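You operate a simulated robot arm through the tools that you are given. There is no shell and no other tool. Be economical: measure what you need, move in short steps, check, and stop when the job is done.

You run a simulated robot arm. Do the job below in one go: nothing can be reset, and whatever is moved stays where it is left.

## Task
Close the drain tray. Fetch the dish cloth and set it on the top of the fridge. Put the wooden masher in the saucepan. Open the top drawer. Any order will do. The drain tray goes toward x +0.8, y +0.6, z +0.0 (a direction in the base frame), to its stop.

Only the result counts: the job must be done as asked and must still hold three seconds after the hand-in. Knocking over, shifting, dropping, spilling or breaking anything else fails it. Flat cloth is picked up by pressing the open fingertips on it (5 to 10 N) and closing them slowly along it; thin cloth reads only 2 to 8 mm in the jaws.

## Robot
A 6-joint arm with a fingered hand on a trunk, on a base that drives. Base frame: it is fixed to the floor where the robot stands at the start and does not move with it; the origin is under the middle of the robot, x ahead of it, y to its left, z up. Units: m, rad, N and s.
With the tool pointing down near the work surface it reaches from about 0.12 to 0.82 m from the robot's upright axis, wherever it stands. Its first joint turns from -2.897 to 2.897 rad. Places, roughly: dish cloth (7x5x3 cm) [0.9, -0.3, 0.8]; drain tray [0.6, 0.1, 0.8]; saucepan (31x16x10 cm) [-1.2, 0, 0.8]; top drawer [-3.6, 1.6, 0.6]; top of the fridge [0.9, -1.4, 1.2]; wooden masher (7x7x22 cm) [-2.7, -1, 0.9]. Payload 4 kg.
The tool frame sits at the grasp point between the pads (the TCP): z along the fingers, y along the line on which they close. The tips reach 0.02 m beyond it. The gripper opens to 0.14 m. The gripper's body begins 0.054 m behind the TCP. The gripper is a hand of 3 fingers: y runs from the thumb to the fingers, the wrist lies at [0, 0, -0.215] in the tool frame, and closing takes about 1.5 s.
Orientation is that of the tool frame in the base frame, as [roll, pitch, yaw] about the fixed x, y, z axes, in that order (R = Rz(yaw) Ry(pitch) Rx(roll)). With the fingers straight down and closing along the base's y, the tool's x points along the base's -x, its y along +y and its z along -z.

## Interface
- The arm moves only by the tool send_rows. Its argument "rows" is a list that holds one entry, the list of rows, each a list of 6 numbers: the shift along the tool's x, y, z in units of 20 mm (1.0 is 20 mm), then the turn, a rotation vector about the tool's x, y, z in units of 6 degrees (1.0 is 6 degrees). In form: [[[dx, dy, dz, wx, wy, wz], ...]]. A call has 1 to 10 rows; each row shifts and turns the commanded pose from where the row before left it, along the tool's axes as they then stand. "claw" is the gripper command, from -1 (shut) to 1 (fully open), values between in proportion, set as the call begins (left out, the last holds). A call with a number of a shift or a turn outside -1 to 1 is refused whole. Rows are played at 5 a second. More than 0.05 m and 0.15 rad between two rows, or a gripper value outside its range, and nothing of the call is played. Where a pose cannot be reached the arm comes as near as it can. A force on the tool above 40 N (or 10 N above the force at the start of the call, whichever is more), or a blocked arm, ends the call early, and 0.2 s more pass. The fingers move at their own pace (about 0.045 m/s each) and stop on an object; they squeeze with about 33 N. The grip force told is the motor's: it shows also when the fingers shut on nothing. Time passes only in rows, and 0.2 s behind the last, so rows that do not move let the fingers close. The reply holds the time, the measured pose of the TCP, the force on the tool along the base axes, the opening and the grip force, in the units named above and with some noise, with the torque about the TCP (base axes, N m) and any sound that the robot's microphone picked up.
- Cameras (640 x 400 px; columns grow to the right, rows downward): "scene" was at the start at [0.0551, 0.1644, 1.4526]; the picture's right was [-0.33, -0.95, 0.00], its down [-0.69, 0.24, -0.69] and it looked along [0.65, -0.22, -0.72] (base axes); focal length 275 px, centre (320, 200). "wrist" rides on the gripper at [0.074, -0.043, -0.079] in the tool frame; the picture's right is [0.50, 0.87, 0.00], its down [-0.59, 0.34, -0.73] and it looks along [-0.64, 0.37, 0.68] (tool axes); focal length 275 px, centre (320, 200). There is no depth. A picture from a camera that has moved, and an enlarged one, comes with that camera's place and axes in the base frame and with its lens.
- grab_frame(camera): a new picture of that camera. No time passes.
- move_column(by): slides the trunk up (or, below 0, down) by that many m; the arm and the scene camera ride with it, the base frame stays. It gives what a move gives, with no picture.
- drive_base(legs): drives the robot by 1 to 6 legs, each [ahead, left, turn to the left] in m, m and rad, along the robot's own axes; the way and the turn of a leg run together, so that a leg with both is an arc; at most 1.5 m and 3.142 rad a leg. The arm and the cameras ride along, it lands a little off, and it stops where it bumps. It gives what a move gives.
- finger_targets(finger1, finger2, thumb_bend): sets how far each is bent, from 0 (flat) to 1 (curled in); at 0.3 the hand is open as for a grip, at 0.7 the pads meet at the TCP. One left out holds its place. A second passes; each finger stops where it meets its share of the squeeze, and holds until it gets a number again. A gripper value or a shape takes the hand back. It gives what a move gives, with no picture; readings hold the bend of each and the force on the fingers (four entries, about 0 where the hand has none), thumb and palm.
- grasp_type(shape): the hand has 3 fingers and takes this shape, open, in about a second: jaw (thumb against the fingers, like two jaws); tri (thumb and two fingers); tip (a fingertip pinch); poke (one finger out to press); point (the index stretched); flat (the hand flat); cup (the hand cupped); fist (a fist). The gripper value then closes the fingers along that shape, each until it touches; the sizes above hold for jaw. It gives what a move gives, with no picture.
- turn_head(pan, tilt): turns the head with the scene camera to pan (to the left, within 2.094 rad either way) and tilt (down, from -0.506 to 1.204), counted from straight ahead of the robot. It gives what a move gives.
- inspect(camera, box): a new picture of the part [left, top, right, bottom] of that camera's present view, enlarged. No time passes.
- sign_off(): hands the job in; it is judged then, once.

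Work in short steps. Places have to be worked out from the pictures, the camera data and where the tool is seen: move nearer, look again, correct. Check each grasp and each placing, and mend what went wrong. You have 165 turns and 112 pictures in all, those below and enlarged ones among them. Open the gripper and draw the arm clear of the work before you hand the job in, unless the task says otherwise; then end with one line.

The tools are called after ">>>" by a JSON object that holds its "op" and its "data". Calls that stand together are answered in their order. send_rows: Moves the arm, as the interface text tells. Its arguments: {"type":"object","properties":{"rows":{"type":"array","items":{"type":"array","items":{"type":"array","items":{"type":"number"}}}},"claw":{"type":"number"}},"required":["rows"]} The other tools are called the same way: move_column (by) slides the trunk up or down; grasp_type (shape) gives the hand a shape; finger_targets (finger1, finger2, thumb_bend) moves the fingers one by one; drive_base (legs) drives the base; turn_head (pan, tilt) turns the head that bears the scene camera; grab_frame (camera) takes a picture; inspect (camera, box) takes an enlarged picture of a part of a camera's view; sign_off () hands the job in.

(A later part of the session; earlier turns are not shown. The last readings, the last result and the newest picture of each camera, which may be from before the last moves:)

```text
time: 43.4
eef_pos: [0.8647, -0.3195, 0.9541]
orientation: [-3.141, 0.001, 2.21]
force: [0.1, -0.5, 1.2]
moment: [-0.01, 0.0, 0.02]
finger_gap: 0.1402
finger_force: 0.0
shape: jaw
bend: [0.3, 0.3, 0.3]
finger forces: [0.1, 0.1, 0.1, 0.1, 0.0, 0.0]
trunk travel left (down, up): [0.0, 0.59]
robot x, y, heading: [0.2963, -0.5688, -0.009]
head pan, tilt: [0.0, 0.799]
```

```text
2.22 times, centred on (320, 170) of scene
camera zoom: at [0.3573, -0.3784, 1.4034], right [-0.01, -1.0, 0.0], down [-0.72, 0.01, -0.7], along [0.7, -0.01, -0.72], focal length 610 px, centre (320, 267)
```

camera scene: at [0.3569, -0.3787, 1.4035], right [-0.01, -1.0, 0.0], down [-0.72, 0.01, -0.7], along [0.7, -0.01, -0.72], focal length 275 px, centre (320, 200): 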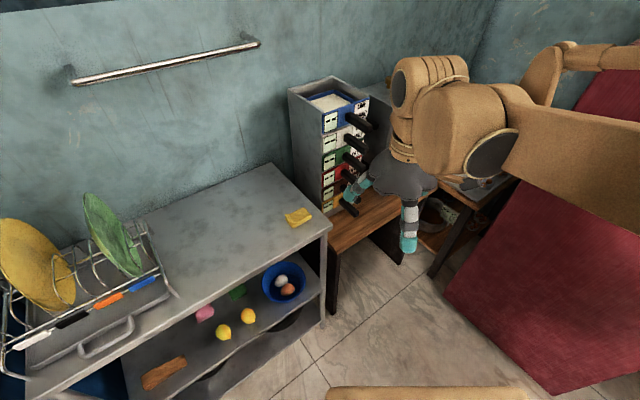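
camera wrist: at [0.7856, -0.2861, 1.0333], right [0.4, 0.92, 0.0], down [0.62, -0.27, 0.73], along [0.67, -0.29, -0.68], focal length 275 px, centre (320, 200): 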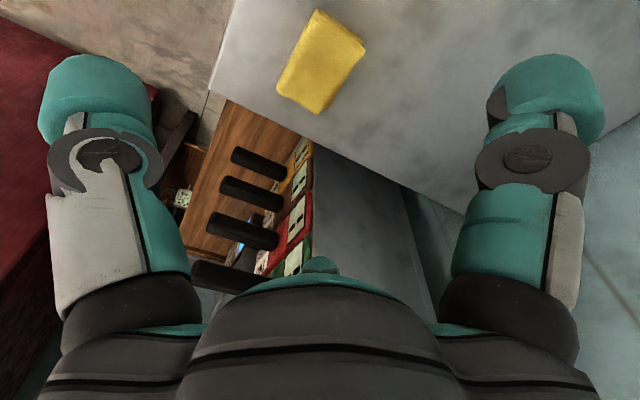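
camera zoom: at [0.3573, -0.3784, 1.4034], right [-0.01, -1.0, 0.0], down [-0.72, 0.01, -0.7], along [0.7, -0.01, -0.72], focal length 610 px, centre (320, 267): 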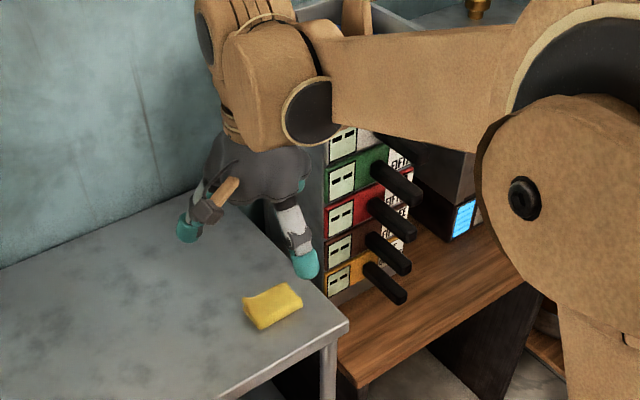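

The cloth centre is (0.866, -0.321), right under the TCP, with its short side along the closing line. I'll narrow the opening to about 9 cm and descend to about z 0.84.

>>> {"op": "send_rows", "data": {"rows": [[[0, 0, 0.95, 0, 0, 0], [0, 0, 0.95, 0, 0, 0], [0, 0, 0.95, 0, 0, 0], [0, 0, 0.95, 0, 0, 0], [0, 0, 0.95, 0, 0, 0], [0, 0, 0.95, 0, 0, 0]]], "claw": 0.35}}

>>> {"op": "grab_frame", "data": {"camera": "wrist"}}

>>> {"op": "inspect", "data": {"camera": "scene", "box": [240, 130, 380, 250]}}

```text
time: 44.8
eef_pos: [0.8651, -0.3202, 0.8424]
orientation: [3.141, 0.0, 2.213]
force: [-0.6, 0.6, -0.1]
moment: [0.0, 0.0, -0.04]
finger_gap: 0.0952
finger_force: 0.2
shape: jaw
bend: [0.27, 0.27, 0.26]
finger forces: [0.0, 0.0, 0.1, 0.1, 0.1, 0.0]
trunk travel left (down, up): [0.0, 0.59]
robot x, y, heading: [0.2977, -0.569, -0.008]
head pan, tilt: [0.0, 0.799]
```

```text
78 pictures are left
camera wrist: at [0.7849, -0.2869, 0.9205], right [0.4, 0.92, 0.0], down [0.62, -0.27, 0.73], along [0.67, -0.29, -0.68], focal length 275 px, centre (320, 200)
```

wrist: 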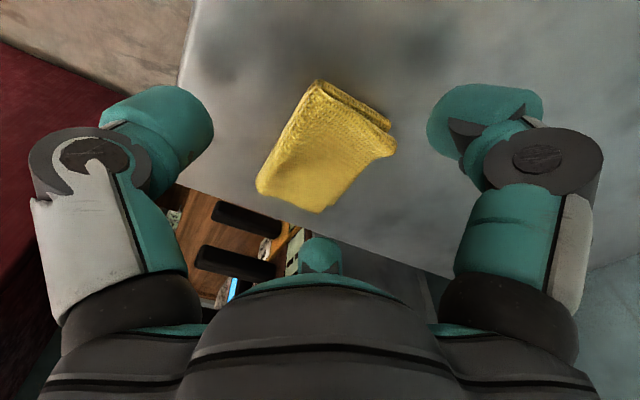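

```text
3.33 times, centred on (310, 190) of scene
camera zoom: at [0.3572, -0.3784, 1.4034], right [-0.01, -1.0, 0.0], down [-0.72, 0.01, -0.7], along [0.7, -0.01, -0.72], focal length 916 px, centre (353, 233)
```

zoom: 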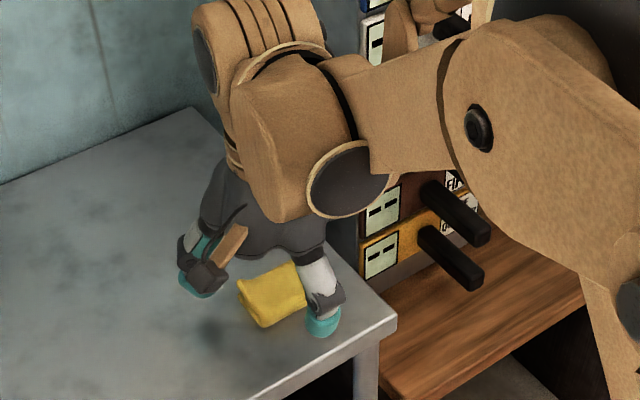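

Cloth is centred between the fingers. I'll descend slowly toward the table, watching the force.

>>> {"op": "send_rows", "data": {"rows": [[[0, 0, 0.25, 0, 0, 0], [0, 0, 0.25, 0, 0, 0], [0, 0, 0.2, 0, 0, 0], [0, 0, 0.15, 0, 0, 0], [0, 0, 0.15, 0, 0, 0]]]}}

```text
time: 46.0
eef_pos: [0.8661, -0.3218, 0.821]
orientation: [-3.141, 0.0, 2.211]
force: [0.2, -0.4, 0.3]
moment: [0.0, 0.01, 0.02]
finger_gap: 0.0952
finger_force: 0.0
shape: jaw
bend: [0.27, 0.27, 0.26]
finger forces: [0.0, 0.1, 0.1, 0.0, 0.0, 0.0]
trunk travel left (down, up): [0.0, 0.59]
robot x, y, heading: [0.2936, -0.5702, -0.005]
head pan, tilt: [0.0, 0.799]
```

No contact yet. I'll lower in 2 mm steps to touch down lightly.

>>> {"op": "send_rows", "data": {"rows": [[[0, 0, 0.1, 0, 0, 0], [0, 0, 0.1, 0, 0, 0], [0, 0, 0.1, 0, 0, 0]]]}}

```text
time: 46.7
eef_pos: [0.8638, -0.3206, 0.8208]
orientation: [3.14, 0.001, 2.212]
force: [-0.3, -0.9, 30.8]
moment: [0.05, -0.09, -0.07]
finger_gap: 0.0935
finger_force: 0.1
shape: jaw
bend: [0.25, 0.25, 0.25]
finger forces: [11.1, 11.1, 0.1, 0.1, 8.5, 0.0]
trunk travel left (down, up): [0.0, 0.59]
robot x, y, heading: [0.2961, -0.5673, -0.01]
head pan, tilt: [0.0, 0.799]
stopped in row 3: the force on the tool passed its limit at 44 N (the readings are from after the stop); the commanded pose is now the measured one
```

Touchdown at TCP z about 0.819. I'll ease up 2 mm and close slowly.

>>> {"op": "send_rows", "data": {"rows": [[[0, 0, -0.1, 0, 0, 0], [0, 0, 0, 0, 0, 0]]], "claw": 0.0}}

>>> {"op": "send_rows", "data": {"rows": [[[0, 0, 0, 0, 0, 0], [0, 0, 0, 0, 0, 0], [0, 0, 0, 0, 0, 0]]], "claw": -0.35}}

>>> {"op": "send_rows", "data": {"rows": [[[0, 0, 0, 0, 0, 0], [0, 0, 0, 0, 0, 0], [0, 0, 0, 0, 0, 0], [0, 0, 0, 0, 0, 0], [0, 0, 0, 0, 0, 0], [0, 0, 0, 0, 0, 0]]], "claw": -1}}

>>> {"op": "grab_frame", "data": {"camera": "wrist"}}

```text
time: 47.3
eef_pos: [0.8649, -0.32, 0.8201]
orientation: [-3.141, 0.0, 2.21]
force: [-2.0, -1.5, 7.3]
moment: [-0.21, 0.29, -0.02]
finger_gap: 0.0578
finger_force: 32.4
shape: jaw
bend: [0.4, 0.4, 0.36]
finger forces: [25.9, 24.8, 0.0, 0.0, 37.0, 0.0]
trunk travel left (down, up): [0.0, 0.59]
robot x, y, heading: [0.2952, -0.5697, -0.011]
head pan, tilt: [0.0, 0.799]
```

```text
time: 48.1
eef_pos: [0.8659, -0.3208, 0.8187]
orientation: [-3.141, 0.001, 2.211]
force: [-0.7, -0.3, 8.8]
moment: [-0.19, 0.26, -0.04]
finger_gap: 0.0561
finger_force: 33.2
shape: jaw
bend: [0.41, 0.41, 0.36]
finger forces: [27.3, 26.3, 0.0, 0.0, 35.9, 0.0]
trunk travel left (down, up): [0.0, 0.59]
robot x, y, heading: [0.2945, -0.5686, -0.011]
head pan, tilt: [0.0, 0.799]
```

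```text
time: 49.5
eef_pos: [0.8646, -0.3215, 0.8202]
orientation: [3.141, 0.0, 2.211]
force: [-1.4, -1.2, 7.0]
moment: [-0.18, 0.26, 0.01]
finger_gap: 0.0559
finger_force: 33.1
shape: jaw
bend: [0.41, 0.41, 0.36]
finger forces: [27.2, 26.2, 0.0, 0.0, 35.3, 0.0]
trunk travel left (down, up): [0.0, 0.59]
robot x, y, heading: [0.3017, -0.5665, -0.008]
head pan, tilt: [0.0, 0.799]
```

```text
76 pictures are left
camera wrist: at [0.7857, -0.2875, 0.8988], right [0.4, 0.92, 0.0], down [0.62, -0.27, 0.73], along [0.68, -0.29, -0.68], focal length 275 px, centre (320, 200)
```

wrist: 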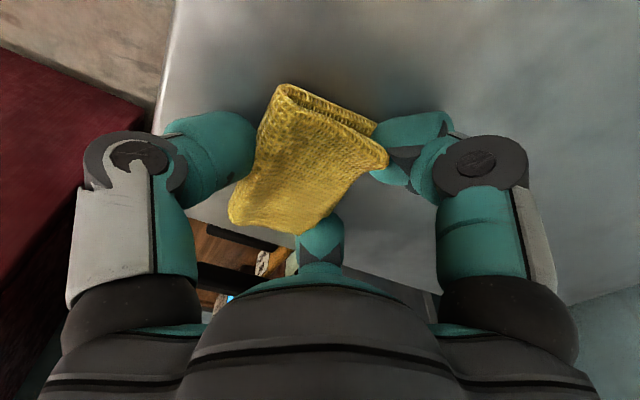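

The fingers hold the cloth across 56 mm with 33 N. I'll lift straight up and check.

>>> {"op": "send_rows", "data": {"rows": [[[0, 0, -0.5, 0, 0, 0], [0, 0, -1, 0, 0, 0], [0, 0, -1, 0, 0, 0], [0, 0, -1, 0, 0, 0], [0, 0, -1, 0, 0, 0], [0, 0, -1, 0, 0, 0]]]}}

>>> {"op": "grab_frame", "data": {"camera": "scene"}}

```text
time: 50.9
eef_pos: [0.8649, -0.3205, 0.9311]
orientation: [-3.141, -0.001, 2.211]
force: [-0.1, -0.5, 0.0]
moment: [-0.02, -0.01, 0.0]
finger_gap: 0.0556
finger_force: 32.9
shape: jaw
bend: [0.41, 0.41, 0.36]
finger forces: [27.5, 26.4, 0.0, 0.0, 28.4, 0.0]
trunk travel left (down, up): [0.0, 0.59]
robot x, y, heading: [0.296, -0.5698, -0.009]
head pan, tilt: [0.0, 0.799]
```

```text
75 pictures are left
camera scene: at [0.3571, -0.3785, 1.4035], right [-0.01, -1.0, 0.0], down [-0.72, 0.01, -0.7], along [0.7, -0.01, -0.72], focal length 275 px, centre (320, 200)
```

scene: 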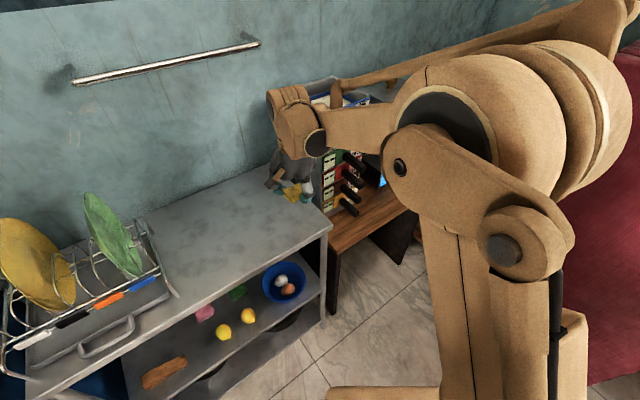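

Cloth is held and lifted. I'll retract away from the box along -f with a slight lift.

>>> {"op": "send_rows", "data": {"rows": [[[0, -1, -0.3, 0, 0, 0], [0, -1, -0.3, 0, 0, 0], [0, -1, -0.3, 0, 0, 0], [0, -1, -0.3, 0, 0, 0], [0, -1, -0.3, 0, 0, 0], [0, -1, -0.3, 0, 0, 0], [0, -1, -0.3, 0, 0, 0], [0, -1, -0.3, 0, 0, 0], [0, -1, -0.3, 0, 0, 0], [0, -1, -0.3, 0, 0, 0]]]}}

>>> {"op": "move_column", "data": {"by": 0.35}}

>>> {"op": "turn_head", "data": {"pan": -1.1, "tilt": 0.6}}

>>> {"op": "grab_frame", "data": {"camera": "scene"}}

```text
time: 53.1
eef_pos: [0.7029, -0.4427, 0.9901]
orientation: [-3.141, -0.002, 2.211]
force: [0.2, 0.1, 0.0]
moment: [-0.03, 0.0, -0.02]
finger_gap: 0.0554
finger_force: 32.5
shape: jaw
bend: [0.41, 0.41, 0.36]
finger forces: [27.4, 26.4, 0.1, 0.0, 28.0, 0.1]
trunk travel left (down, up): [0.0, 0.59]
robot x, y, heading: [0.2956, -0.5706, -0.006]
head pan, tilt: [0.0, 0.799]
```

```text
time: 56.5
eef_pos: [0.7045, -0.4428, 1.3389]
orientation: [3.141, 0.0, 2.212]
force: [0.3, -0.6, -1.2]
moment: [-0.02, -0.01, 0.04]
finger_gap: 0.0558
finger_force: 33.5
shape: jaw
bend: [0.41, 0.41, 0.36]
finger forces: [27.4, 26.4, 0.0, 0.0, 28.1, 0.0]
trunk travel left (down, up): [-0.35, 0.24]
robot x, y, heading: [0.295, -0.5696, -0.009]
head pan, tilt: [0.0, 0.799]
```

```text
time: 57.8
eef_pos: [0.7035, -0.4415, 1.3388]
orientation: [-3.141, 0.0, 2.211]
force: [0.1, -0.3, 0.4]
moment: [-0.03, -0.01, -0.01]
finger_gap: 0.0556
finger_force: 33.4
shape: jaw
bend: [0.41, 0.41, 0.36]
finger forces: [27.4, 26.3, 0.0, 0.0, 28.0, 0.0]
trunk travel left (down, up): [-0.35, 0.24]
robot x, y, heading: [0.2961, -0.5651, -0.006]
head pan, tilt: [-1.1, 0.6]
```

```text
74 pictures are left
camera scene: at [0.316, -0.4569, 1.7703], right [-0.89, -0.45, 0.0], down [-0.25, 0.51, -0.82], along [0.37, -0.74, -0.57], focal length 275 px, centre (320, 200)
```

scene: 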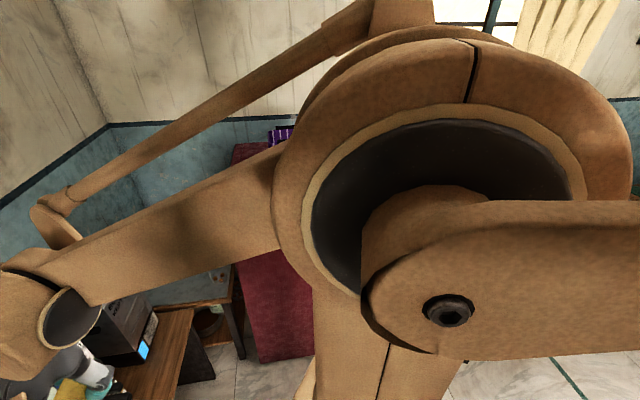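

The arm blocks the view. The fridge front should be about 0.7 m from the robot, along direction (0.6, -0.8). I'll turn the robot in place to face it and look again.

>>> {"op": "drive_base", "data": {"legs": [[0, 0, -0.92]]}}

>>> {"op": "turn_head", "data": {"pan": 0.2, "tilt": 0.5}}

>>> {"op": "grab_frame", "data": {"camera": "scene"}}

>>> {"op": "grab_frame", "data": {"camera": "wrist"}}

```text
time: 60.6
eef_pos: [0.6374, -0.8258, 1.3399]
orientation: [3.141, 0.0, 1.266]
force: [0.0, -0.2, -0.4]
moment: [0.01, 0.01, 0.02]
finger_gap: 0.0555
finger_force: 33.3
shape: jaw
bend: [0.41, 0.41, 0.36]
finger forces: [27.4, 26.3, 0.1, 0.1, 28.1, 0.0]
trunk travel left (down, up): [-0.35, 0.24]
robot x, y, heading: [0.2906, -0.566, -0.947]
head pan, tilt: [-1.1, 0.6]
```

```text
time: 62.1
eef_pos: [0.638, -0.8264, 1.3393]
orientation: [-3.14, 0.0, 1.267]
force: [0.8, 0.1, 0.4]
moment: [0.0, -0.01, 0.02]
finger_gap: 0.0556
finger_force: 33.0
shape: jaw
bend: [0.41, 0.41, 0.36]
finger forces: [27.4, 26.5, 0.1, 0.0, 28.0, 0.0]
trunk travel left (down, up): [-0.35, 0.24]
robot x, y, heading: [0.2981, -0.5668, -0.953]
head pan, tilt: [0.201, 0.499]
```

```text
73 pictures are left
camera scene: at [0.5045, -0.5038, 1.7794], right [-0.68, -0.73, 0.0], down [-0.35, 0.33, -0.88], along [0.64, -0.6, -0.48], focal length 275 px, centre (320, 200)
```

scene: 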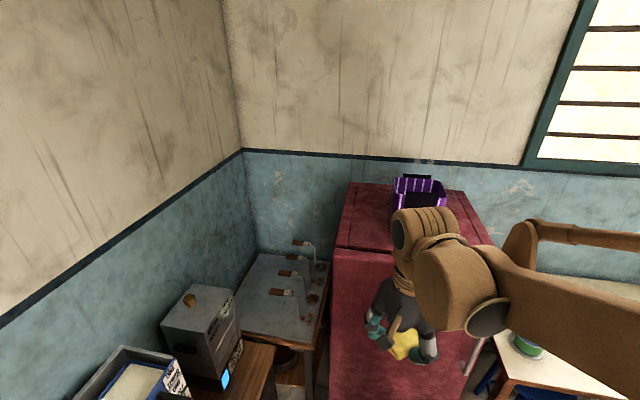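

```text
72 pictures are left
camera wrist: at [0.6183, -0.7419, 1.4184], right [0.98, 0.22, 0.0], down [0.15, -0.66, 0.73], along [0.16, -0.72, -0.68], focal length 275 px, centre (320, 200)
```

wrist: 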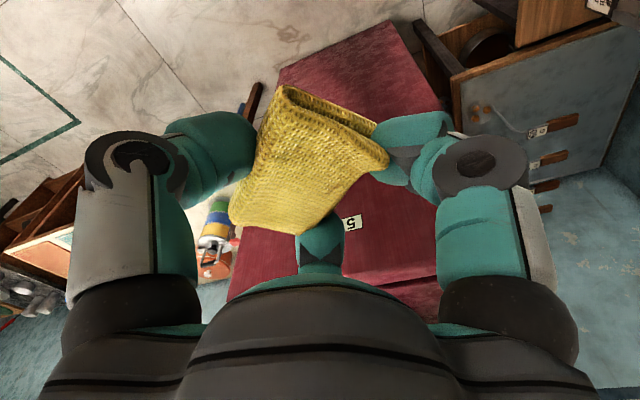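

The fridge top spans roughly from (1.0, -1.04) to (0.86, -1.79) at z about 1.2, with a purple basket toward the rear centre. I'll place the cloth at the front-left, about (0.98, -1.20). First I drive 0.28 m ahead.

>>> {"op": "drive_base", "data": {"legs": [[0.28, 0, 0]]}}

>>> {"op": "turn_head", "data": {"pan": 0.1, "tilt": 0.7}}

>>> {"op": "grab_frame", "data": {"camera": "scene"}}

>>> {"op": "grab_frame", "data": {"camera": "wrist"}}

```text
time: 64.1
eef_pos: [0.8033, -1.0565, 1.3391]
orientation: [3.141, 0.001, 1.269]
force: [0.0, -0.4, 0.4]
moment: [0.0, 0.01, 0.01]
finger_gap: 0.0558
finger_force: 33.1
shape: jaw
bend: [0.41, 0.41, 0.36]
finger forces: [27.4, 26.4, 0.0, 0.1, 28.1, 0.1]
trunk travel left (down, up): [-0.35, 0.24]
robot x, y, heading: [0.4562, -0.8018, -0.951]
head pan, tilt: [0.201, 0.499]
```

```text
time: 64.8
eef_pos: [0.8021, -1.055, 1.3389]
orientation: [-3.141, 0.001, 1.269]
force: [0.3, -0.1, -0.3]
moment: [0.01, 0.02, 0.0]
finger_gap: 0.0553
finger_force: 32.8
shape: jaw
bend: [0.41, 0.41, 0.36]
finger forces: [27.4, 26.5, 0.0, 0.1, 28.1, 0.0]
trunk travel left (down, up): [-0.35, 0.24]
robot x, y, heading: [0.4572, -0.7999, -0.955]
head pan, tilt: [0.099, 0.7]
```

```text
71 pictures are left
camera scene: at [0.6584, -0.7359, 1.7618], right [-0.75, -0.66, 0.0], down [-0.42, 0.48, -0.77], along [0.5, -0.58, -0.64], focal length 275 px, centre (320, 200)
```

scene: 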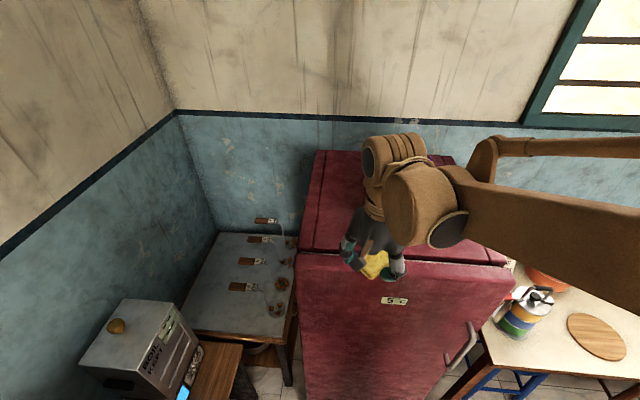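

```text
70 pictures are left
camera wrist: at [0.7829, -0.9723, 1.4184], right [0.98, 0.22, 0.0], down [0.15, -0.66, 0.73], along [0.16, -0.72, -0.68], focal length 275 px, centre (320, 200)
```

wrist: 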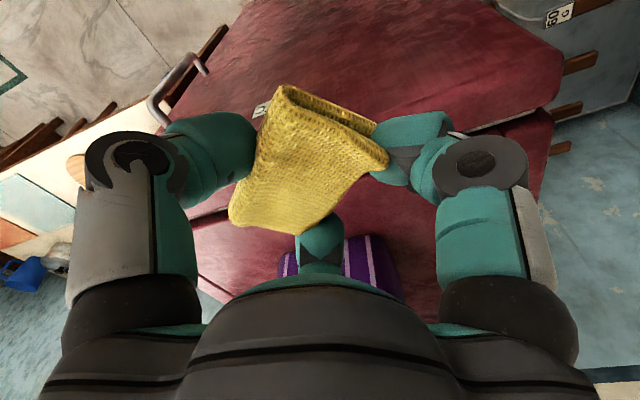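

Top front-left corner triangulates to (0.99, -1.045, ~1.21). I'll move the cloth over to about (0.97, -1.20) at the present height.

>>> {"op": "send_rows", "data": {"rows": [[[-0.46, 1, 0, 0, 0, 0], [-0.46, 1, 0, 0, 0, 0], [-0.46, 1, 0, 0, 0, 0], [-0.46, 1, 0, 0, 0, 0], [-0.46, 1, 0, 0, 0, 0], [-0.46, 1, 0, 0, 0, 0], [-0.46, 1, 0, 0, 0, 0], [-0.46, 1, 0, 0, 0, 0], [-0.46, 1, 0, 0, 0, 0], [-0.46, 1, 0, 0, 0, 0]]]}}

>>> {"op": "grab_frame", "data": {"camera": "scene"}}

>>> {"op": "grab_frame", "data": {"camera": "wrist"}}

```text
time: 67.0
eef_pos: [0.9684, -1.2048, 1.3393]
orientation: [-3.141, -0.001, 1.269]
force: [0.6, -0.2, 0.5]
moment: [0.01, 0.02, 0.0]
finger_gap: 0.0551
finger_force: 33.4
shape: jaw
bend: [0.41, 0.41, 0.36]
finger forces: [27.4, 26.4, 0.0, 0.1, 27.9, 0.1]
trunk travel left (down, up): [-0.35, 0.24]
robot x, y, heading: [0.4601, -0.8028, -0.951]
head pan, tilt: [0.099, 0.7]
```

```text
69 pictures are left
camera scene: at [0.6598, -0.7373, 1.7616], right [-0.75, -0.66, 0.0], down [-0.43, 0.48, -0.76], along [0.5, -0.57, -0.64], focal length 275 px, centre (320, 200)
```

scene: 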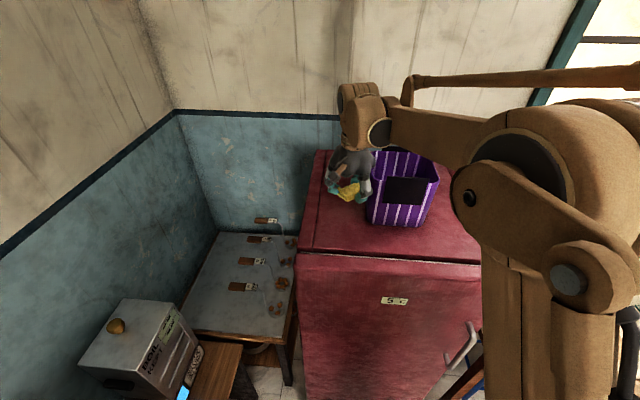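

```text
68 pictures are left
camera wrist: at [0.9475, -1.1208, 1.4182], right [0.98, 0.22, 0.0], down [0.15, -0.66, 0.73], along [0.16, -0.72, -0.68], focal length 275 px, centre (320, 200)
```

wrist: 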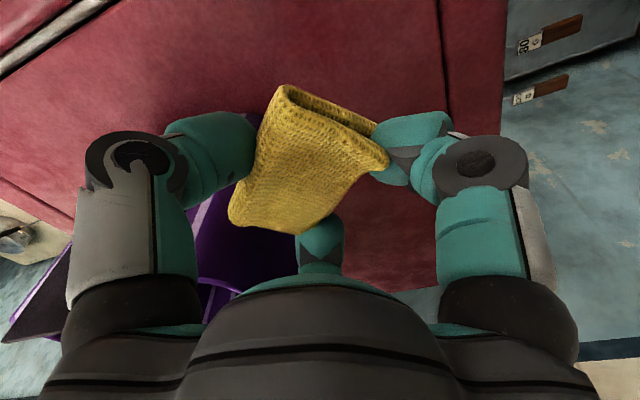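

The basket's near corner is around (0.93, -1.26), too close for the hand. I'll shift the cloth about 5 cm toward the fridge front (+y).

>>> {"op": "send_rows", "data": {"rows": [[[0.8, -0.24, 0, 0, 0, 0], [0.8, -0.24, 0, 0, 0, 0], [0.8, -0.24, 0, 0, 0, 0], [0, 0, 0.8, 0, 0, 0], [0, 0, 0.8, 0, 0, 0], [0, 0, 0.8, 0, 0, 0]]]}}

>>> {"op": "inspect", "data": {"camera": "scene", "box": [270, 120, 450, 270]}}

>>> {"op": "grab_frame", "data": {"camera": "wrist"}}

```text
time: 68.4
eef_pos: [0.9684, -1.1548, 1.2914]
orientation: [-3.141, 0.0, 1.268]
force: [-0.7, -0.4, -0.2]
moment: [-0.02, 0.01, 0.01]
finger_gap: 0.0556
finger_force: 33.5
shape: jaw
bend: [0.41, 0.41, 0.36]
finger forces: [27.3, 26.4, 0.0, 0.0, 28.0, 0.0]
trunk travel left (down, up): [-0.35, 0.24]
robot x, y, heading: [0.4598, -0.7987, -0.952]
head pan, tilt: [0.099, 0.7]
```

```text
2.67 times, centred on (360, 195) of scene
camera zoom: at [0.6591, -0.7368, 1.7617], right [-0.75, -0.66, 0.0], down [-0.42, 0.48, -0.76], along [0.5, -0.58, -0.64], focal length 732 px, centre (213, 213)
```

zoom: 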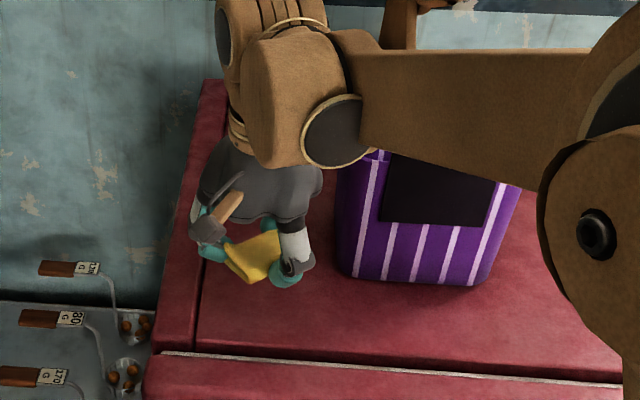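

```text
66 pictures are left
camera wrist: at [0.9485, -1.0708, 1.3703], right [0.98, 0.22, 0.0], down [0.15, -0.66, 0.73], along [0.16, -0.72, -0.68], focal length 275 px, centre (320, 200)
```

wrist: 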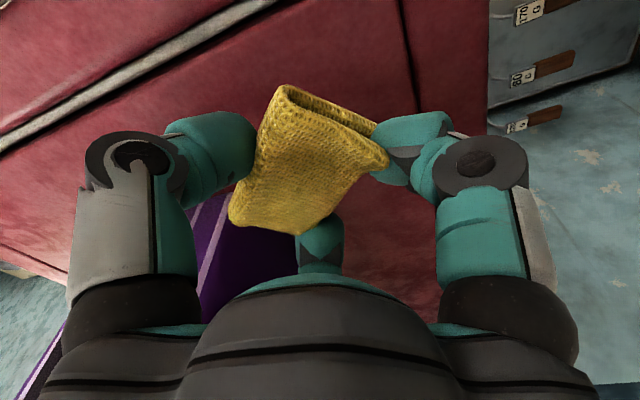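

The spot is clear of basket and edges. I'll descend toward the top, slowing near the expected contact at TCP z about 1.22.

>>> {"op": "send_rows", "data": {"rows": [[[0, 0, 0.6, 0, 0, 0], [0, 0, 0.6, 0, 0, 0], [0, 0, 0.6, 0, 0, 0], [0, 0, 0.5, 0, 0, 0], [0, 0, 0.25, 0, 0, 0], [0, 0, 0.2, 0, 0, 0], [0, 0, 0.2, 0, 0, 0]]]}}

>>> {"op": "inspect", "data": {"camera": "scene", "box": [290, 160, 410, 250]}}

```text
time: 70.0
eef_pos: [0.9673, -1.1532, 1.2323]
orientation: [-3.141, -0.001, 1.267]
force: [-0.8, -0.6, 0.6]
moment: [-0.01, -0.04, 0.01]
finger_gap: 0.0556
finger_force: 33.1
shape: jaw
bend: [0.41, 0.41, 0.36]
finger forces: [27.4, 26.4, 0.0, 0.0, 27.9, 0.0]
trunk travel left (down, up): [-0.35, 0.24]
robot x, y, heading: [0.4598, -0.7965, -0.953]
head pan, tilt: [0.099, 0.7]
```

```text
4.44 times, centred on (350, 205) of scene
camera zoom: at [0.6589, -0.7364, 1.7617], right [-0.75, -0.66, 0.0], down [-0.42, 0.48, -0.76], along [0.5, -0.58, -0.64], focal length 1221 px, centre (187, 178)
```

zoom: 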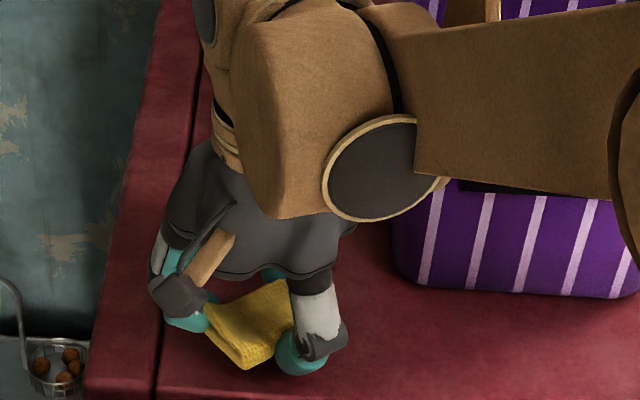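

Near the surface. Continuing down in 2–3 mm steps until contact.

>>> {"op": "send_rows", "data": {"rows": [[[0, 0, 0.13, 0, 0, 0], [0, 0, 0.13, 0, 0, 0], [0, 0, 0.13, 0, 0, 0], [0, 0, 0.13, 0, 0, 0]]]}}

```text
time: 71.0
eef_pos: [0.9676, -1.1537, 1.2223]
orientation: [3.141, -0.002, 1.269]
force: [0.5, -0.3, -0.3]
moment: [0.01, 0.02, -0.01]
finger_gap: 0.0554
finger_force: 32.8
shape: jaw
bend: [0.41, 0.41, 0.36]
finger forces: [27.4, 26.3, 0.0, 0.0, 27.9, 0.0]
trunk travel left (down, up): [-0.35, 0.24]
robot x, y, heading: [0.4575, -0.7998, -0.95]
head pan, tilt: [0.099, 0.7]
```

Still free; continuing.

>>> {"op": "send_rows", "data": {"rows": [[[0, 0, 0.13, 0, 0, 0], [0, 0, 0.13, 0, 0, 0], [0, 0, 0.13, 0, 0, 0], [0, 0, 0.13, 0, 0, 0], [0, 0, 0.13, 0, 0, 0]]]}}

```text
time: 71.7
eef_pos: [0.9664, -1.1534, 1.2183]
orientation: [3.139, 0.001, 1.27]
force: [0.9, -2.4, 31.1]
moment: [0.32, 0.9, 0.04]
finger_gap: 0.0575
finger_force: 33.1
shape: jaw
bend: [0.41, 0.41, 0.36]
finger forces: [30.9, 30.1, 0.0, 0.0, 66.5, 0.1]
trunk travel left (down, up): [-0.35, 0.24]
robot x, y, heading: [0.4584, -0.801, -0.948]
head pan, tilt: [0.099, 0.7]
stopped in row 3: the force on the tool passed its limit at 45 N (the readings are from after the stop); the commanded pose is now the measured one
```

Contact with the fridge top at z about 1.218. I'll ease up 2 mm and open moderately to release, then look.

>>> {"op": "send_rows", "data": {"rows": [[[0, 0, -0.1, 0, 0, 0], [0, 0, 0, 0, 0, 0]]]}}

>>> {"op": "send_rows", "data": {"rows": [[[0, 0, 0, 0, 0, 0], [0, 0, 0, 0, 0, 0], [0, 0, 0, 0, 0, 0], [0, 0, -0.5, 0, 0, 0], [0, 0, -1, 0, 0, 0], [0, 0, -1, 0, 0, 0], [0, 0, -1, 0, 0, 0], [0, 0, -1, 0, 0, 0], [0, 0, -1, 0, 0, 0]]], "claw": 0.45}}

>>> {"op": "grab_frame", "data": {"camera": "wrist"}}

```text
time: 72.3
eef_pos: [0.9656, -1.1533, 1.2191]
orientation: [3.141, 0.001, 1.267]
force: [-0.3, 0.6, 11.4]
moment: [0.13, 0.43, -0.01]
finger_gap: 0.0568
finger_force: 33.3
shape: jaw
bend: [0.41, 0.41, 0.36]
finger forces: [28.4, 27.2, 0.0, 0.0, 42.5, 0.0]
trunk travel left (down, up): [-0.35, 0.24]
robot x, y, heading: [0.4588, -0.7982, -0.951]
head pan, tilt: [0.099, 0.7]
```

```text
time: 74.3
eef_pos: [0.9674, -1.1525, 1.3296]
orientation: [3.141, 0.003, 1.268]
force: [0.4, 0.5, 0.3]
moment: [0.0, -0.02, 0.04]
finger_gap: 0.1011
finger_force: 0.0
shape: jaw
bend: [0.26, 0.26, 0.24]
finger forces: [0.1, 0.0, 0.0, 0.0, 0.1, 0.0]
trunk travel left (down, up): [-0.35, 0.24]
robot x, y, heading: [0.4578, -0.7998, -0.951]
head pan, tilt: [0.099, 0.7]
```

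```text
64 pictures are left
camera wrist: at [0.9466, -1.0691, 1.4081], right [0.98, 0.22, 0.0], down [0.15, -0.66, 0.74], along [0.16, -0.72, -0.68], focal length 275 px, centre (320, 200)
```

wrist: 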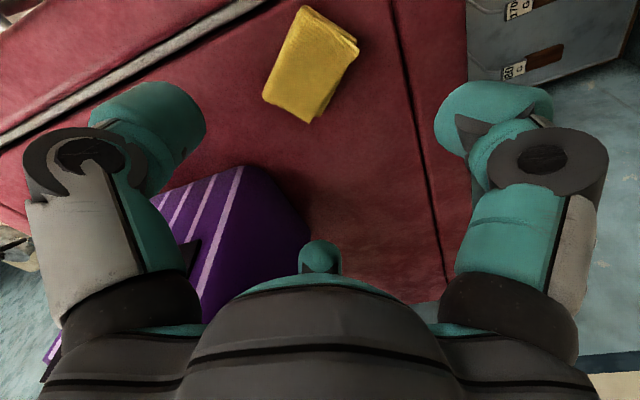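

The cloth lies on the fridge top, clear of the basket. I'll back the robot off, fold the arm in, and turn toward the other side of the room.

>>> {"op": "drive_base", "data": {"legs": [[-0.5, 0, 0]]}}

>>> {"op": "drive_base", "data": {"legs": [[0, 0, -2.19]]}}

>>> {"op": "turn_head", "data": {"pan": 0.0, "tilt": 0.45}}

>>> {"op": "grab_frame", "data": {"camera": "scene"}}

```text
time: 77.3
eef_pos: [0.6738, -0.738, 1.3295]
orientation: [-3.141, 0.002, 1.27]
force: [-0.6, -1.1, -0.6]
moment: [0.04, -0.01, -0.02]
finger_gap: 0.101
finger_force: 0.0
shape: jaw
bend: [0.26, 0.26, 0.24]
finger forces: [0.0, 0.0, 0.0, 0.0, 0.0, 0.0]
trunk travel left (down, up): [-0.35, 0.24]
robot x, y, heading: [0.1662, -0.3891, -0.943]
head pan, tilt: [0.099, 0.7]
```

```text
time: 83.0
eef_pos: [-0.42, -0.5875, 1.3293]
orientation: [3.141, 0.003, -0.935]
force: [-1.0, 1.0, 0.6]
moment: [0.02, 0.04, -0.01]
finger_gap: 0.1012
finger_force: 0.0
shape: jaw
bend: [0.26, 0.26, 0.24]
finger forces: [0.0, 0.0, 0.1, 0.0, 0.0, 0.0]
trunk travel left (down, up): [-0.35, 0.24]
robot x, y, heading: [0.1663, -0.3861, 3.131]
head pan, tilt: [0.099, 0.7]
```

```text
time: 83.7
eef_pos: [-0.4194, -0.5881, 1.3288]
orientation: [3.141, 0.002, -0.934]
force: [0.1, 0.0, 0.6]
moment: [0.02, -0.02, 0.02]
finger_gap: 0.101
finger_force: 0.1
shape: jaw
bend: [0.26, 0.26, 0.24]
finger forces: [0.1, 0.1, 0.1, 0.1, 0.1, 0.0]
trunk travel left (down, up): [-0.35, 0.24]
robot x, y, heading: [0.1637, -0.3874, 3.131]
head pan, tilt: [0.0, 0.45]
```

```text
63 pictures are left
camera scene: at [0.0896, -0.577, 1.7838], right [0.01, 1.0, 0.0], down [0.44, -0.01, -0.9], along [-0.9, 0.01, -0.44], focal length 275 px, centre (320, 200)
```

scene: 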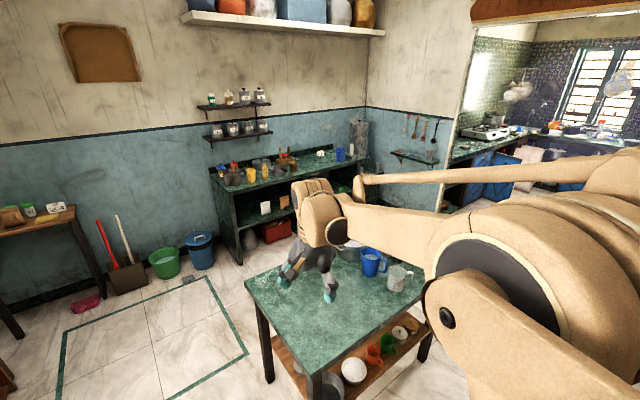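

An island table is ahead, and the counter along the far wall holds the utensils. I'll zoom in on the expected masher spot, the island top and the passage.

>>> {"op": "inspect", "data": {"camera": "scene", "box": [200, 130, 380, 240]}}

>>> {"op": "inspect", "data": {"camera": "scene", "box": [230, 220, 450, 400]}}

```text
3.56 times, centred on (290, 185) of scene
camera zoom: at [0.0896, -0.577, 1.7838], right [0.01, 1.0, 0.0], down [0.44, -0.01, -0.9], along [-0.9, 0.01, -0.44], focal length 976 px, centre (427, 253)
```

zoom: 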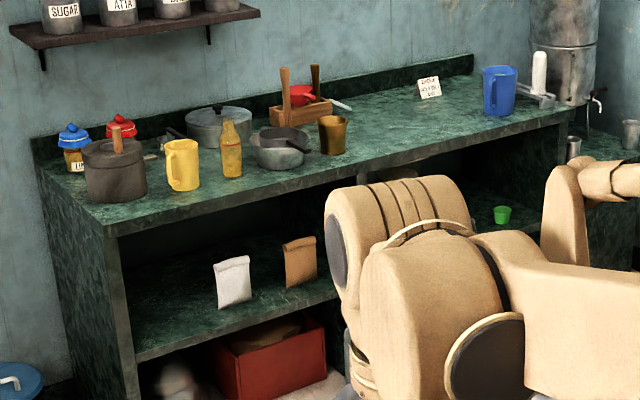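

```text
2.22 times, centred on (340, 310) of scene
camera zoom: at [0.0896, -0.577, 1.7838], right [0.01, 1.0, 0.0], down [0.44, -0.01, -0.9], along [-0.9, 0.01, -0.44], focal length 610 px, centre (276, -44)
```

zoom: 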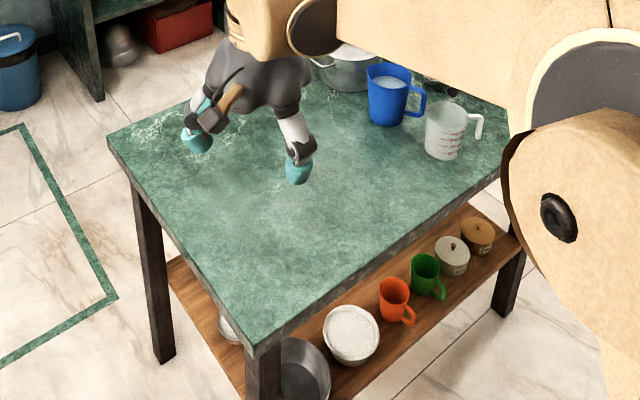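

I'll fold the arm in a little, turn to face the counter, and drive around the left side of the island in legs.

>>> {"op": "send_rows", "data": {"rows": [[[0.33, -1, 0, 0, 0, 0], [0.33, -1, 0, 0, 0, 0], [0.33, -1, 0, 0, 0, 0], [0.33, -1, 0, 0, 0, 0], [0.33, -1, 0, 0, 0, 0], [0.33, -1, 0, 0, 0, 0], [0.33, -1, 0, 0, 0, 0], [0.33, -1, 0, 0, 0, 0], [0.33, -1, 0, 0, 0, 0]]]}}

>>> {"op": "drive_base", "data": {"legs": [[0, 0, 0.654], [0, 0.3, 0], [1.4, 0, 0], [0.3, 0, 0]]}}

>>> {"op": "turn_head", "data": {"pan": -0.6, "tilt": 0.5}}

>>> {"op": "grab_frame", "data": {"camera": "scene"}}

```text
time: 85.7
eef_pos: [-0.2365, -0.5287, 1.3297]
orientation: [3.14, 0.002, -0.935]
force: [-0.1, -0.4, -0.2]
moment: [-0.02, 0.01, -0.02]
finger_gap: 0.1012
finger_force: 0.1
shape: jaw
bend: [0.26, 0.26, 0.24]
finger forces: [0.0, 0.0, 0.1, 0.0, 0.1, 0.1]
trunk travel left (down, up): [-0.35, 0.24]
robot x, y, heading: [0.166, -0.3856, 3.129]
head pan, tilt: [0.0, 0.45]
```

```text
time: 97.6
eef_pos: [-1.2486, -1.96, 1.3289]
orientation: [3.141, 0.0, -0.305]
force: [0.0, -0.4, -0.6]
moment: [0.0, -0.04, -0.01]
finger_gap: 0.1007
finger_force: 0.1
shape: jaw
bend: [0.26, 0.26, 0.24]
finger forces: [0.2, 0.1, 0.0, 0.1, 0.0, 0.1]
trunk travel left (down, up): [-0.35, 0.24]
robot x, y, heading: [-1.0052, -1.6051, -2.524]
head pan, tilt: [0.0, 0.45]
```

```text
time: 98.6
eef_pos: [-1.2483, -1.9604, 1.3305]
orientation: [-3.141, 0.001, -0.304]
force: [0.4, 0.5, -0.6]
moment: [0.02, 0.04, -0.01]
finger_gap: 0.1007
finger_force: 0.0
shape: jaw
bend: [0.26, 0.26, 0.24]
finger forces: [0.0, 0.0, 0.1, 0.0, 0.0, 0.1]
trunk travel left (down, up): [-0.35, 0.24]
robot x, y, heading: [-1.0068, -1.6101, -2.526]
head pan, tilt: [-0.6, 0.499]
```

```text
60 pictures are left
camera scene: at [-0.9702, -1.7526, 1.7794], right [-0.02, 1.0, 0.0], down [0.48, 0.01, -0.88], along [-0.88, -0.02, -0.48], focal length 275 px, centre (320, 200)
```

scene: 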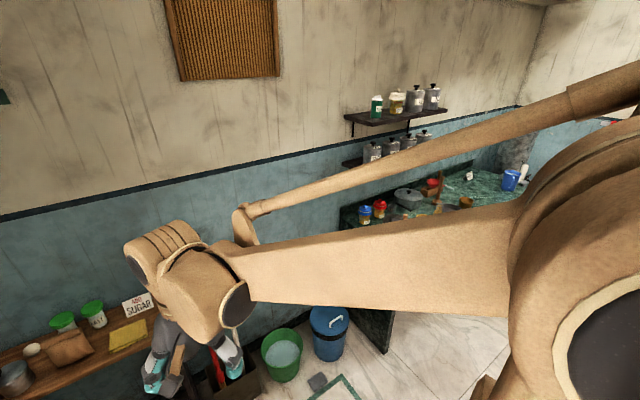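

The robot is at the left end of the passage and the counter lies to its right. I'll slide right along the passage in two stages.

>>> {"op": "drive_base", "data": {"legs": [[0, -1.0, 0.026]]}}

>>> {"op": "turn_head", "data": {"pan": -0.5, "tilt": 0.7}}

>>> {"op": "grab_frame", "data": {"camera": "scene"}}

```text
time: 103.8
eef_pos: [-1.824, -1.1617, 1.3297]
orientation: [-3.142, 0.0, -0.279]
force: [0.4, 0.4, 0.4]
moment: [0.02, -0.02, 0.01]
finger_gap: 0.1011
finger_force: 0.0
shape: jaw
bend: [0.26, 0.26, 0.24]
finger forces: [0.0, 0.1, 0.0, 0.0, 0.0, 0.1]
trunk travel left (down, up): [-0.35, 0.24]
robot x, y, heading: [-1.592, -0.802, -2.497]
head pan, tilt: [-0.6, 0.499]
```

```text
time: 104.5
eef_pos: [-1.8245, -1.1628, 1.3299]
orientation: [3.14, 0.001, -0.28]
force: [-0.1, 0.2, 0.2]
moment: [0.0, 0.0, 0.01]
finger_gap: 0.1011
finger_force: 0.2
shape: jaw
bend: [0.26, 0.26, 0.24]
finger forces: [0.0, 0.1, 0.0, 0.0, 0.1, 0.0]
trunk travel left (down, up): [-0.35, 0.24]
robot x, y, heading: [-1.5917, -0.803, -2.499]
head pan, tilt: [-0.499, 0.7]
```

```text
59 pictures are left
camera scene: at [-1.5459, -0.9563, 1.7618], right [-0.14, 0.99, 0.0], down [0.64, 0.09, -0.77], along [-0.76, -0.11, -0.64], focal length 275 px, centre (320, 200)
```

scene: 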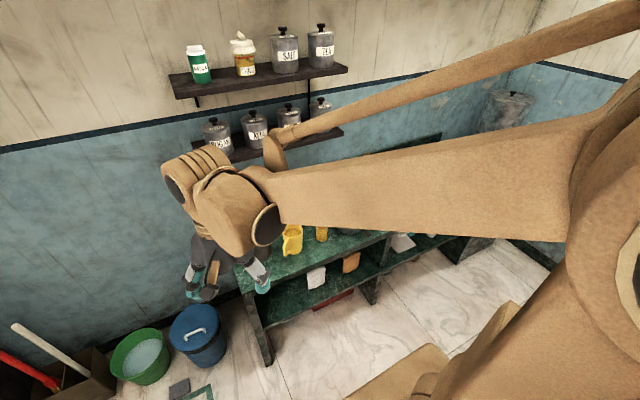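

The arm blocks the view from this side. I'll swing the hand to the robot's right, slide right 0.25 m more and forward 0.1 m so the camera sees the counter on the arm's left.

>>> {"op": "send_rows", "data": {"rows": [[[-1, -0.755, 0, 0, 0, 0], [-1, -0.755, 0, 0, 0, 0], [-1, -0.755, 0, 0, 0, 0], [-1, -0.755, 0, 0, 0, 0], [-1, -0.755, 0, 0, 0, 0], [-1, -0.755, 0, 0, 0, 0], [-1, -0.755, 0, 0, 0, 0], [-1, -0.755, 0, 0, 0, 0], [-1, -0.755, 0, 0, 0, 0], [-1, -0.755, 0, 0, 0, 0]]]}}

>>> {"op": "send_rows", "data": {"rows": [[[-1, -0.755, 0, 0, 0, 0], [-1, -0.755, 0, 0, 0, 0], [-1, -0.755, 0, 0, 0, 0], [-1, -0.755, 0, 0, 0, 0], [-1, -0.755, 0, 0, 0, 0], [-1, -0.755, 0, 0, 0, 0]]]}}

>>> {"op": "drive_base", "data": {"legs": [[0.1, -0.25, 0]]}}

>>> {"op": "turn_head", "data": {"pan": -0.1, "tilt": 0.75}}

>>> {"op": "grab_frame", "data": {"camera": "scene"}}

>>> {"op": "grab_frame", "data": {"camera": "wrist"}}

```text
time: 106.7
eef_pos: [-1.9748, -0.9615, 1.3294]
orientation: [3.141, 0.0, -0.277]
force: [-0.6, 1.1, 0.4]
moment: [0.02, -0.02, -0.04]
finger_gap: 0.1011
finger_force: 0.0
shape: jaw
bend: [0.26, 0.26, 0.24]
finger forces: [0.1, 0.0, 0.1, 0.0, 0.0, 0.0]
trunk travel left (down, up): [-0.35, 0.24]
robot x, y, heading: [-1.5882, -0.8057, -2.498]
head pan, tilt: [-0.499, 0.7]
```

```text
time: 108.1
eef_pos: [-2.0674, -0.8413, 1.3286]
orientation: [3.141, -0.001, -0.281]
force: [0.2, -0.4, -0.2]
moment: [-0.02, 0.02, 0.0]
finger_gap: 0.1011
finger_force: 0.1
shape: jaw
bend: [0.26, 0.26, 0.24]
finger forces: [0.0, 0.1, 0.0, 0.0, 0.0, 0.0]
trunk travel left (down, up): [-0.35, 0.24]
robot x, y, heading: [-1.5908, -0.8077, -2.499]
head pan, tilt: [-0.499, 0.7]
```

```text
time: 110.0
eef_pos: [-2.3, -0.6972, 1.3292]
orientation: [-3.141, 0.001, -0.283]
force: [0.4, 0.2, -0.4]
moment: [-0.01, -0.05, 0.01]
finger_gap: 0.101
finger_force: 0.0
shape: jaw
bend: [0.26, 0.26, 0.24]
finger forces: [0.1, 0.0, 0.0, 0.0, 0.0, 0.0]
trunk travel left (down, up): [-0.35, 0.24]
robot x, y, heading: [-1.8233, -0.6589, -2.499]
head pan, tilt: [-0.499, 0.7]
```

```text
time: 110.9
eef_pos: [-2.2983, -0.6963, 1.3293]
orientation: [-3.141, 0.002, -0.282]
force: [-0.7, 0.6, -0.5]
moment: [0.04, 0.01, 0.01]
finger_gap: 0.101
finger_force: 0.2
shape: jaw
bend: [0.26, 0.26, 0.24]
finger forces: [0.0, 0.0, 0.0, 0.0, 0.0, 0.0]
trunk travel left (down, up): [-0.35, 0.24]
robot x, y, heading: [-1.8242, -0.6611, -2.5]
head pan, tilt: [-0.099, 0.75]
```

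```text
58 pictures are left
camera scene: at [-1.7653, -0.8444, 1.7575], right [-0.51, 0.86, 0.0], down [0.58, 0.35, -0.73], along [-0.63, -0.38, -0.68], focal length 275 px, centre (320, 200)
```

scene: 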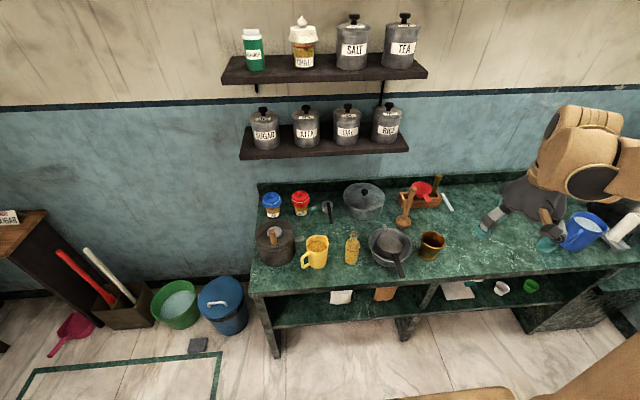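

```text
57 pictures are left
camera wrist: at [-2.2165, -0.6776, 1.4078], right [0.24, -0.97, 0.0], down [-0.66, -0.16, 0.74], along [-0.71, -0.18, -0.68], focal length 275 px, centre (320, 200)
```

wrist: 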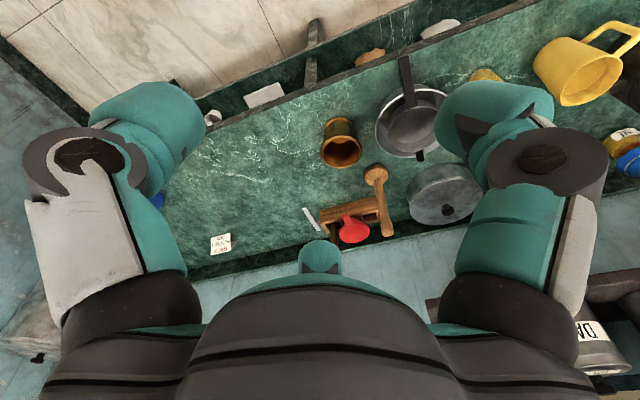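

Excellent view now: a wooden masher leans against/stands in front of the small wooden caddy. I'll zoom on it in both cameras.

>>> {"op": "inspect", "data": {"camera": "scene", "box": [330, 160, 470, 270]}}

>>> {"op": "inspect", "data": {"camera": "wrist", "box": [290, 130, 450, 260]}}

```text
3.64 times, centred on (400, 215) of scene
camera zoom: at [-1.7653, -0.8444, 1.7575], right [-0.51, 0.86, 0.0], down [0.58, 0.35, -0.73], along [-0.63, -0.38, -0.68], focal length 999 px, centre (29, 146)
```

zoom: 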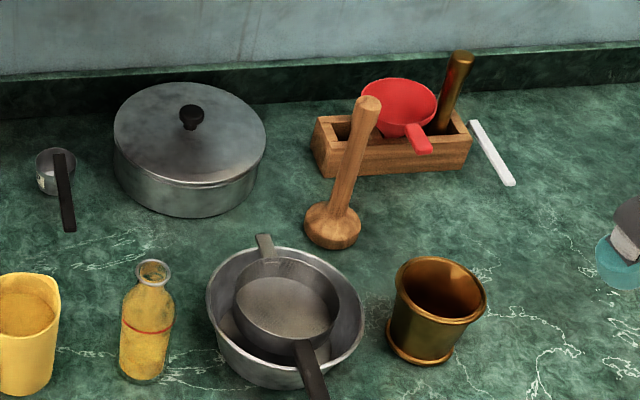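

```text
3.08 times, centred on (370, 195) of wrist
camera zoom: at [-2.2165, -0.6776, 1.4078], right [0.24, -0.97, 0.0], down [-0.66, -0.16, 0.74], along [-0.71, -0.18, -0.68], focal length 847 px, centre (166, 215)
```

zoom: 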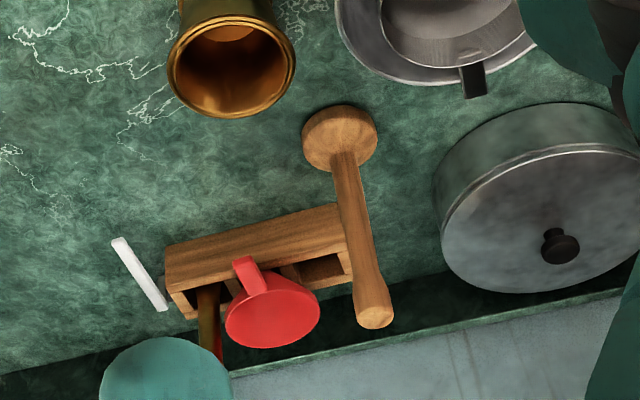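

The masher stands upright at about (-2.715, -0.967), base z about 0.79, top about 1.01, with all neighbours lower than its handle. I'll drive 0.2 m ahead and 0.1 m right to bring it in reach.

>>> {"op": "drive_base", "data": {"legs": [[0.2, -0.1, 0]]}}

>>> {"op": "send_rows", "data": {"rows": [[[0, 0, 0, 0, 0, 0], [0, 0, 0, 0, 0, 0], [0, 0, 0, 0, 0, 0]]], "claw": 1}}

>>> {"op": "grab_frame", "data": {"camera": "scene"}}

>>> {"op": "grab_frame", "data": {"camera": "wrist"}}

```text
time: 112.6
eef_pos: [-2.5222, -0.7363, 1.3295]
orientation: [-3.141, 0.0, -0.287]
force: [-0.6, -0.2, 0.5]
moment: [-0.01, -0.05, -0.01]
finger_gap: 0.1013
finger_force: 0.0
shape: jaw
bend: [0.26, 0.26, 0.24]
finger forces: [0.1, 0.0, 0.0, 0.0, 0.0, 0.0]
trunk travel left (down, up): [-0.35, 0.24]
robot x, y, heading: [-2.0464, -0.7036, -2.503]
head pan, tilt: [-0.099, 0.75]
```

```text
time: 113.4
eef_pos: [-2.5202, -0.7351, 1.3302]
orientation: [3.141, 0.001, -0.287]
force: [-0.3, -0.4, -0.5]
moment: [0.02, -0.02, 0.01]
finger_gap: 0.14
finger_force: 0.0
shape: jaw
bend: [0.3, 0.3, 0.3]
finger forces: [0.1, 0.0, 0.0, 0.0, 0.0, 0.1]
trunk travel left (down, up): [-0.35, 0.24]
robot x, y, heading: [-2.044, -0.7048, -2.511]
head pan, tilt: [-0.099, 0.75]
```

```text
54 pictures are left
camera scene: at [-1.9871, -0.8846, 1.7575], right [-0.51, 0.86, 0.0], down [0.59, 0.35, -0.73], along [-0.63, -0.37, -0.68], focal length 275 px, centre (320, 200)
```

scene: 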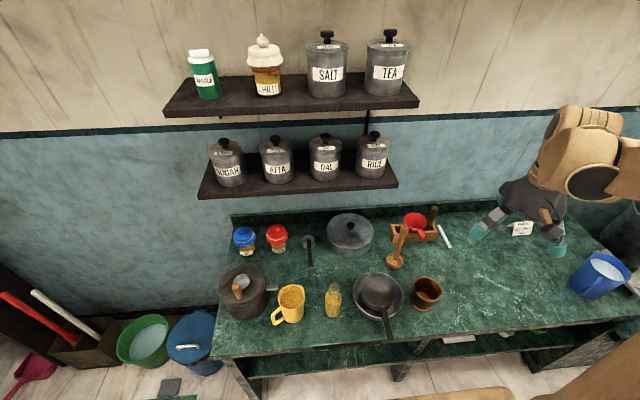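

```text
53 pictures are left
camera wrist: at [-2.4377, -0.7156, 1.4078], right [0.23, -0.97, 0.0], down [-0.66, -0.16, 0.74], along [-0.71, -0.17, -0.68], focal length 275 px, centre (320, 200)
```

wrist: 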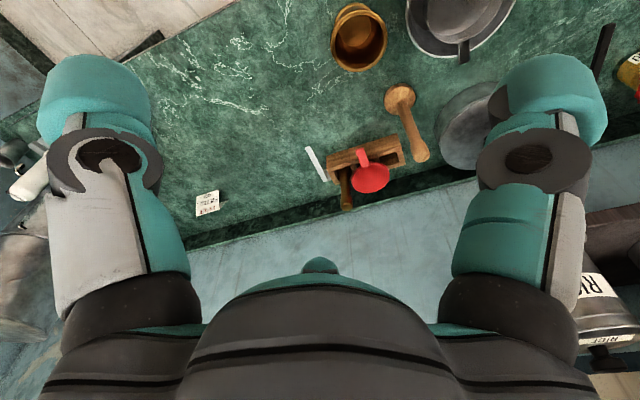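

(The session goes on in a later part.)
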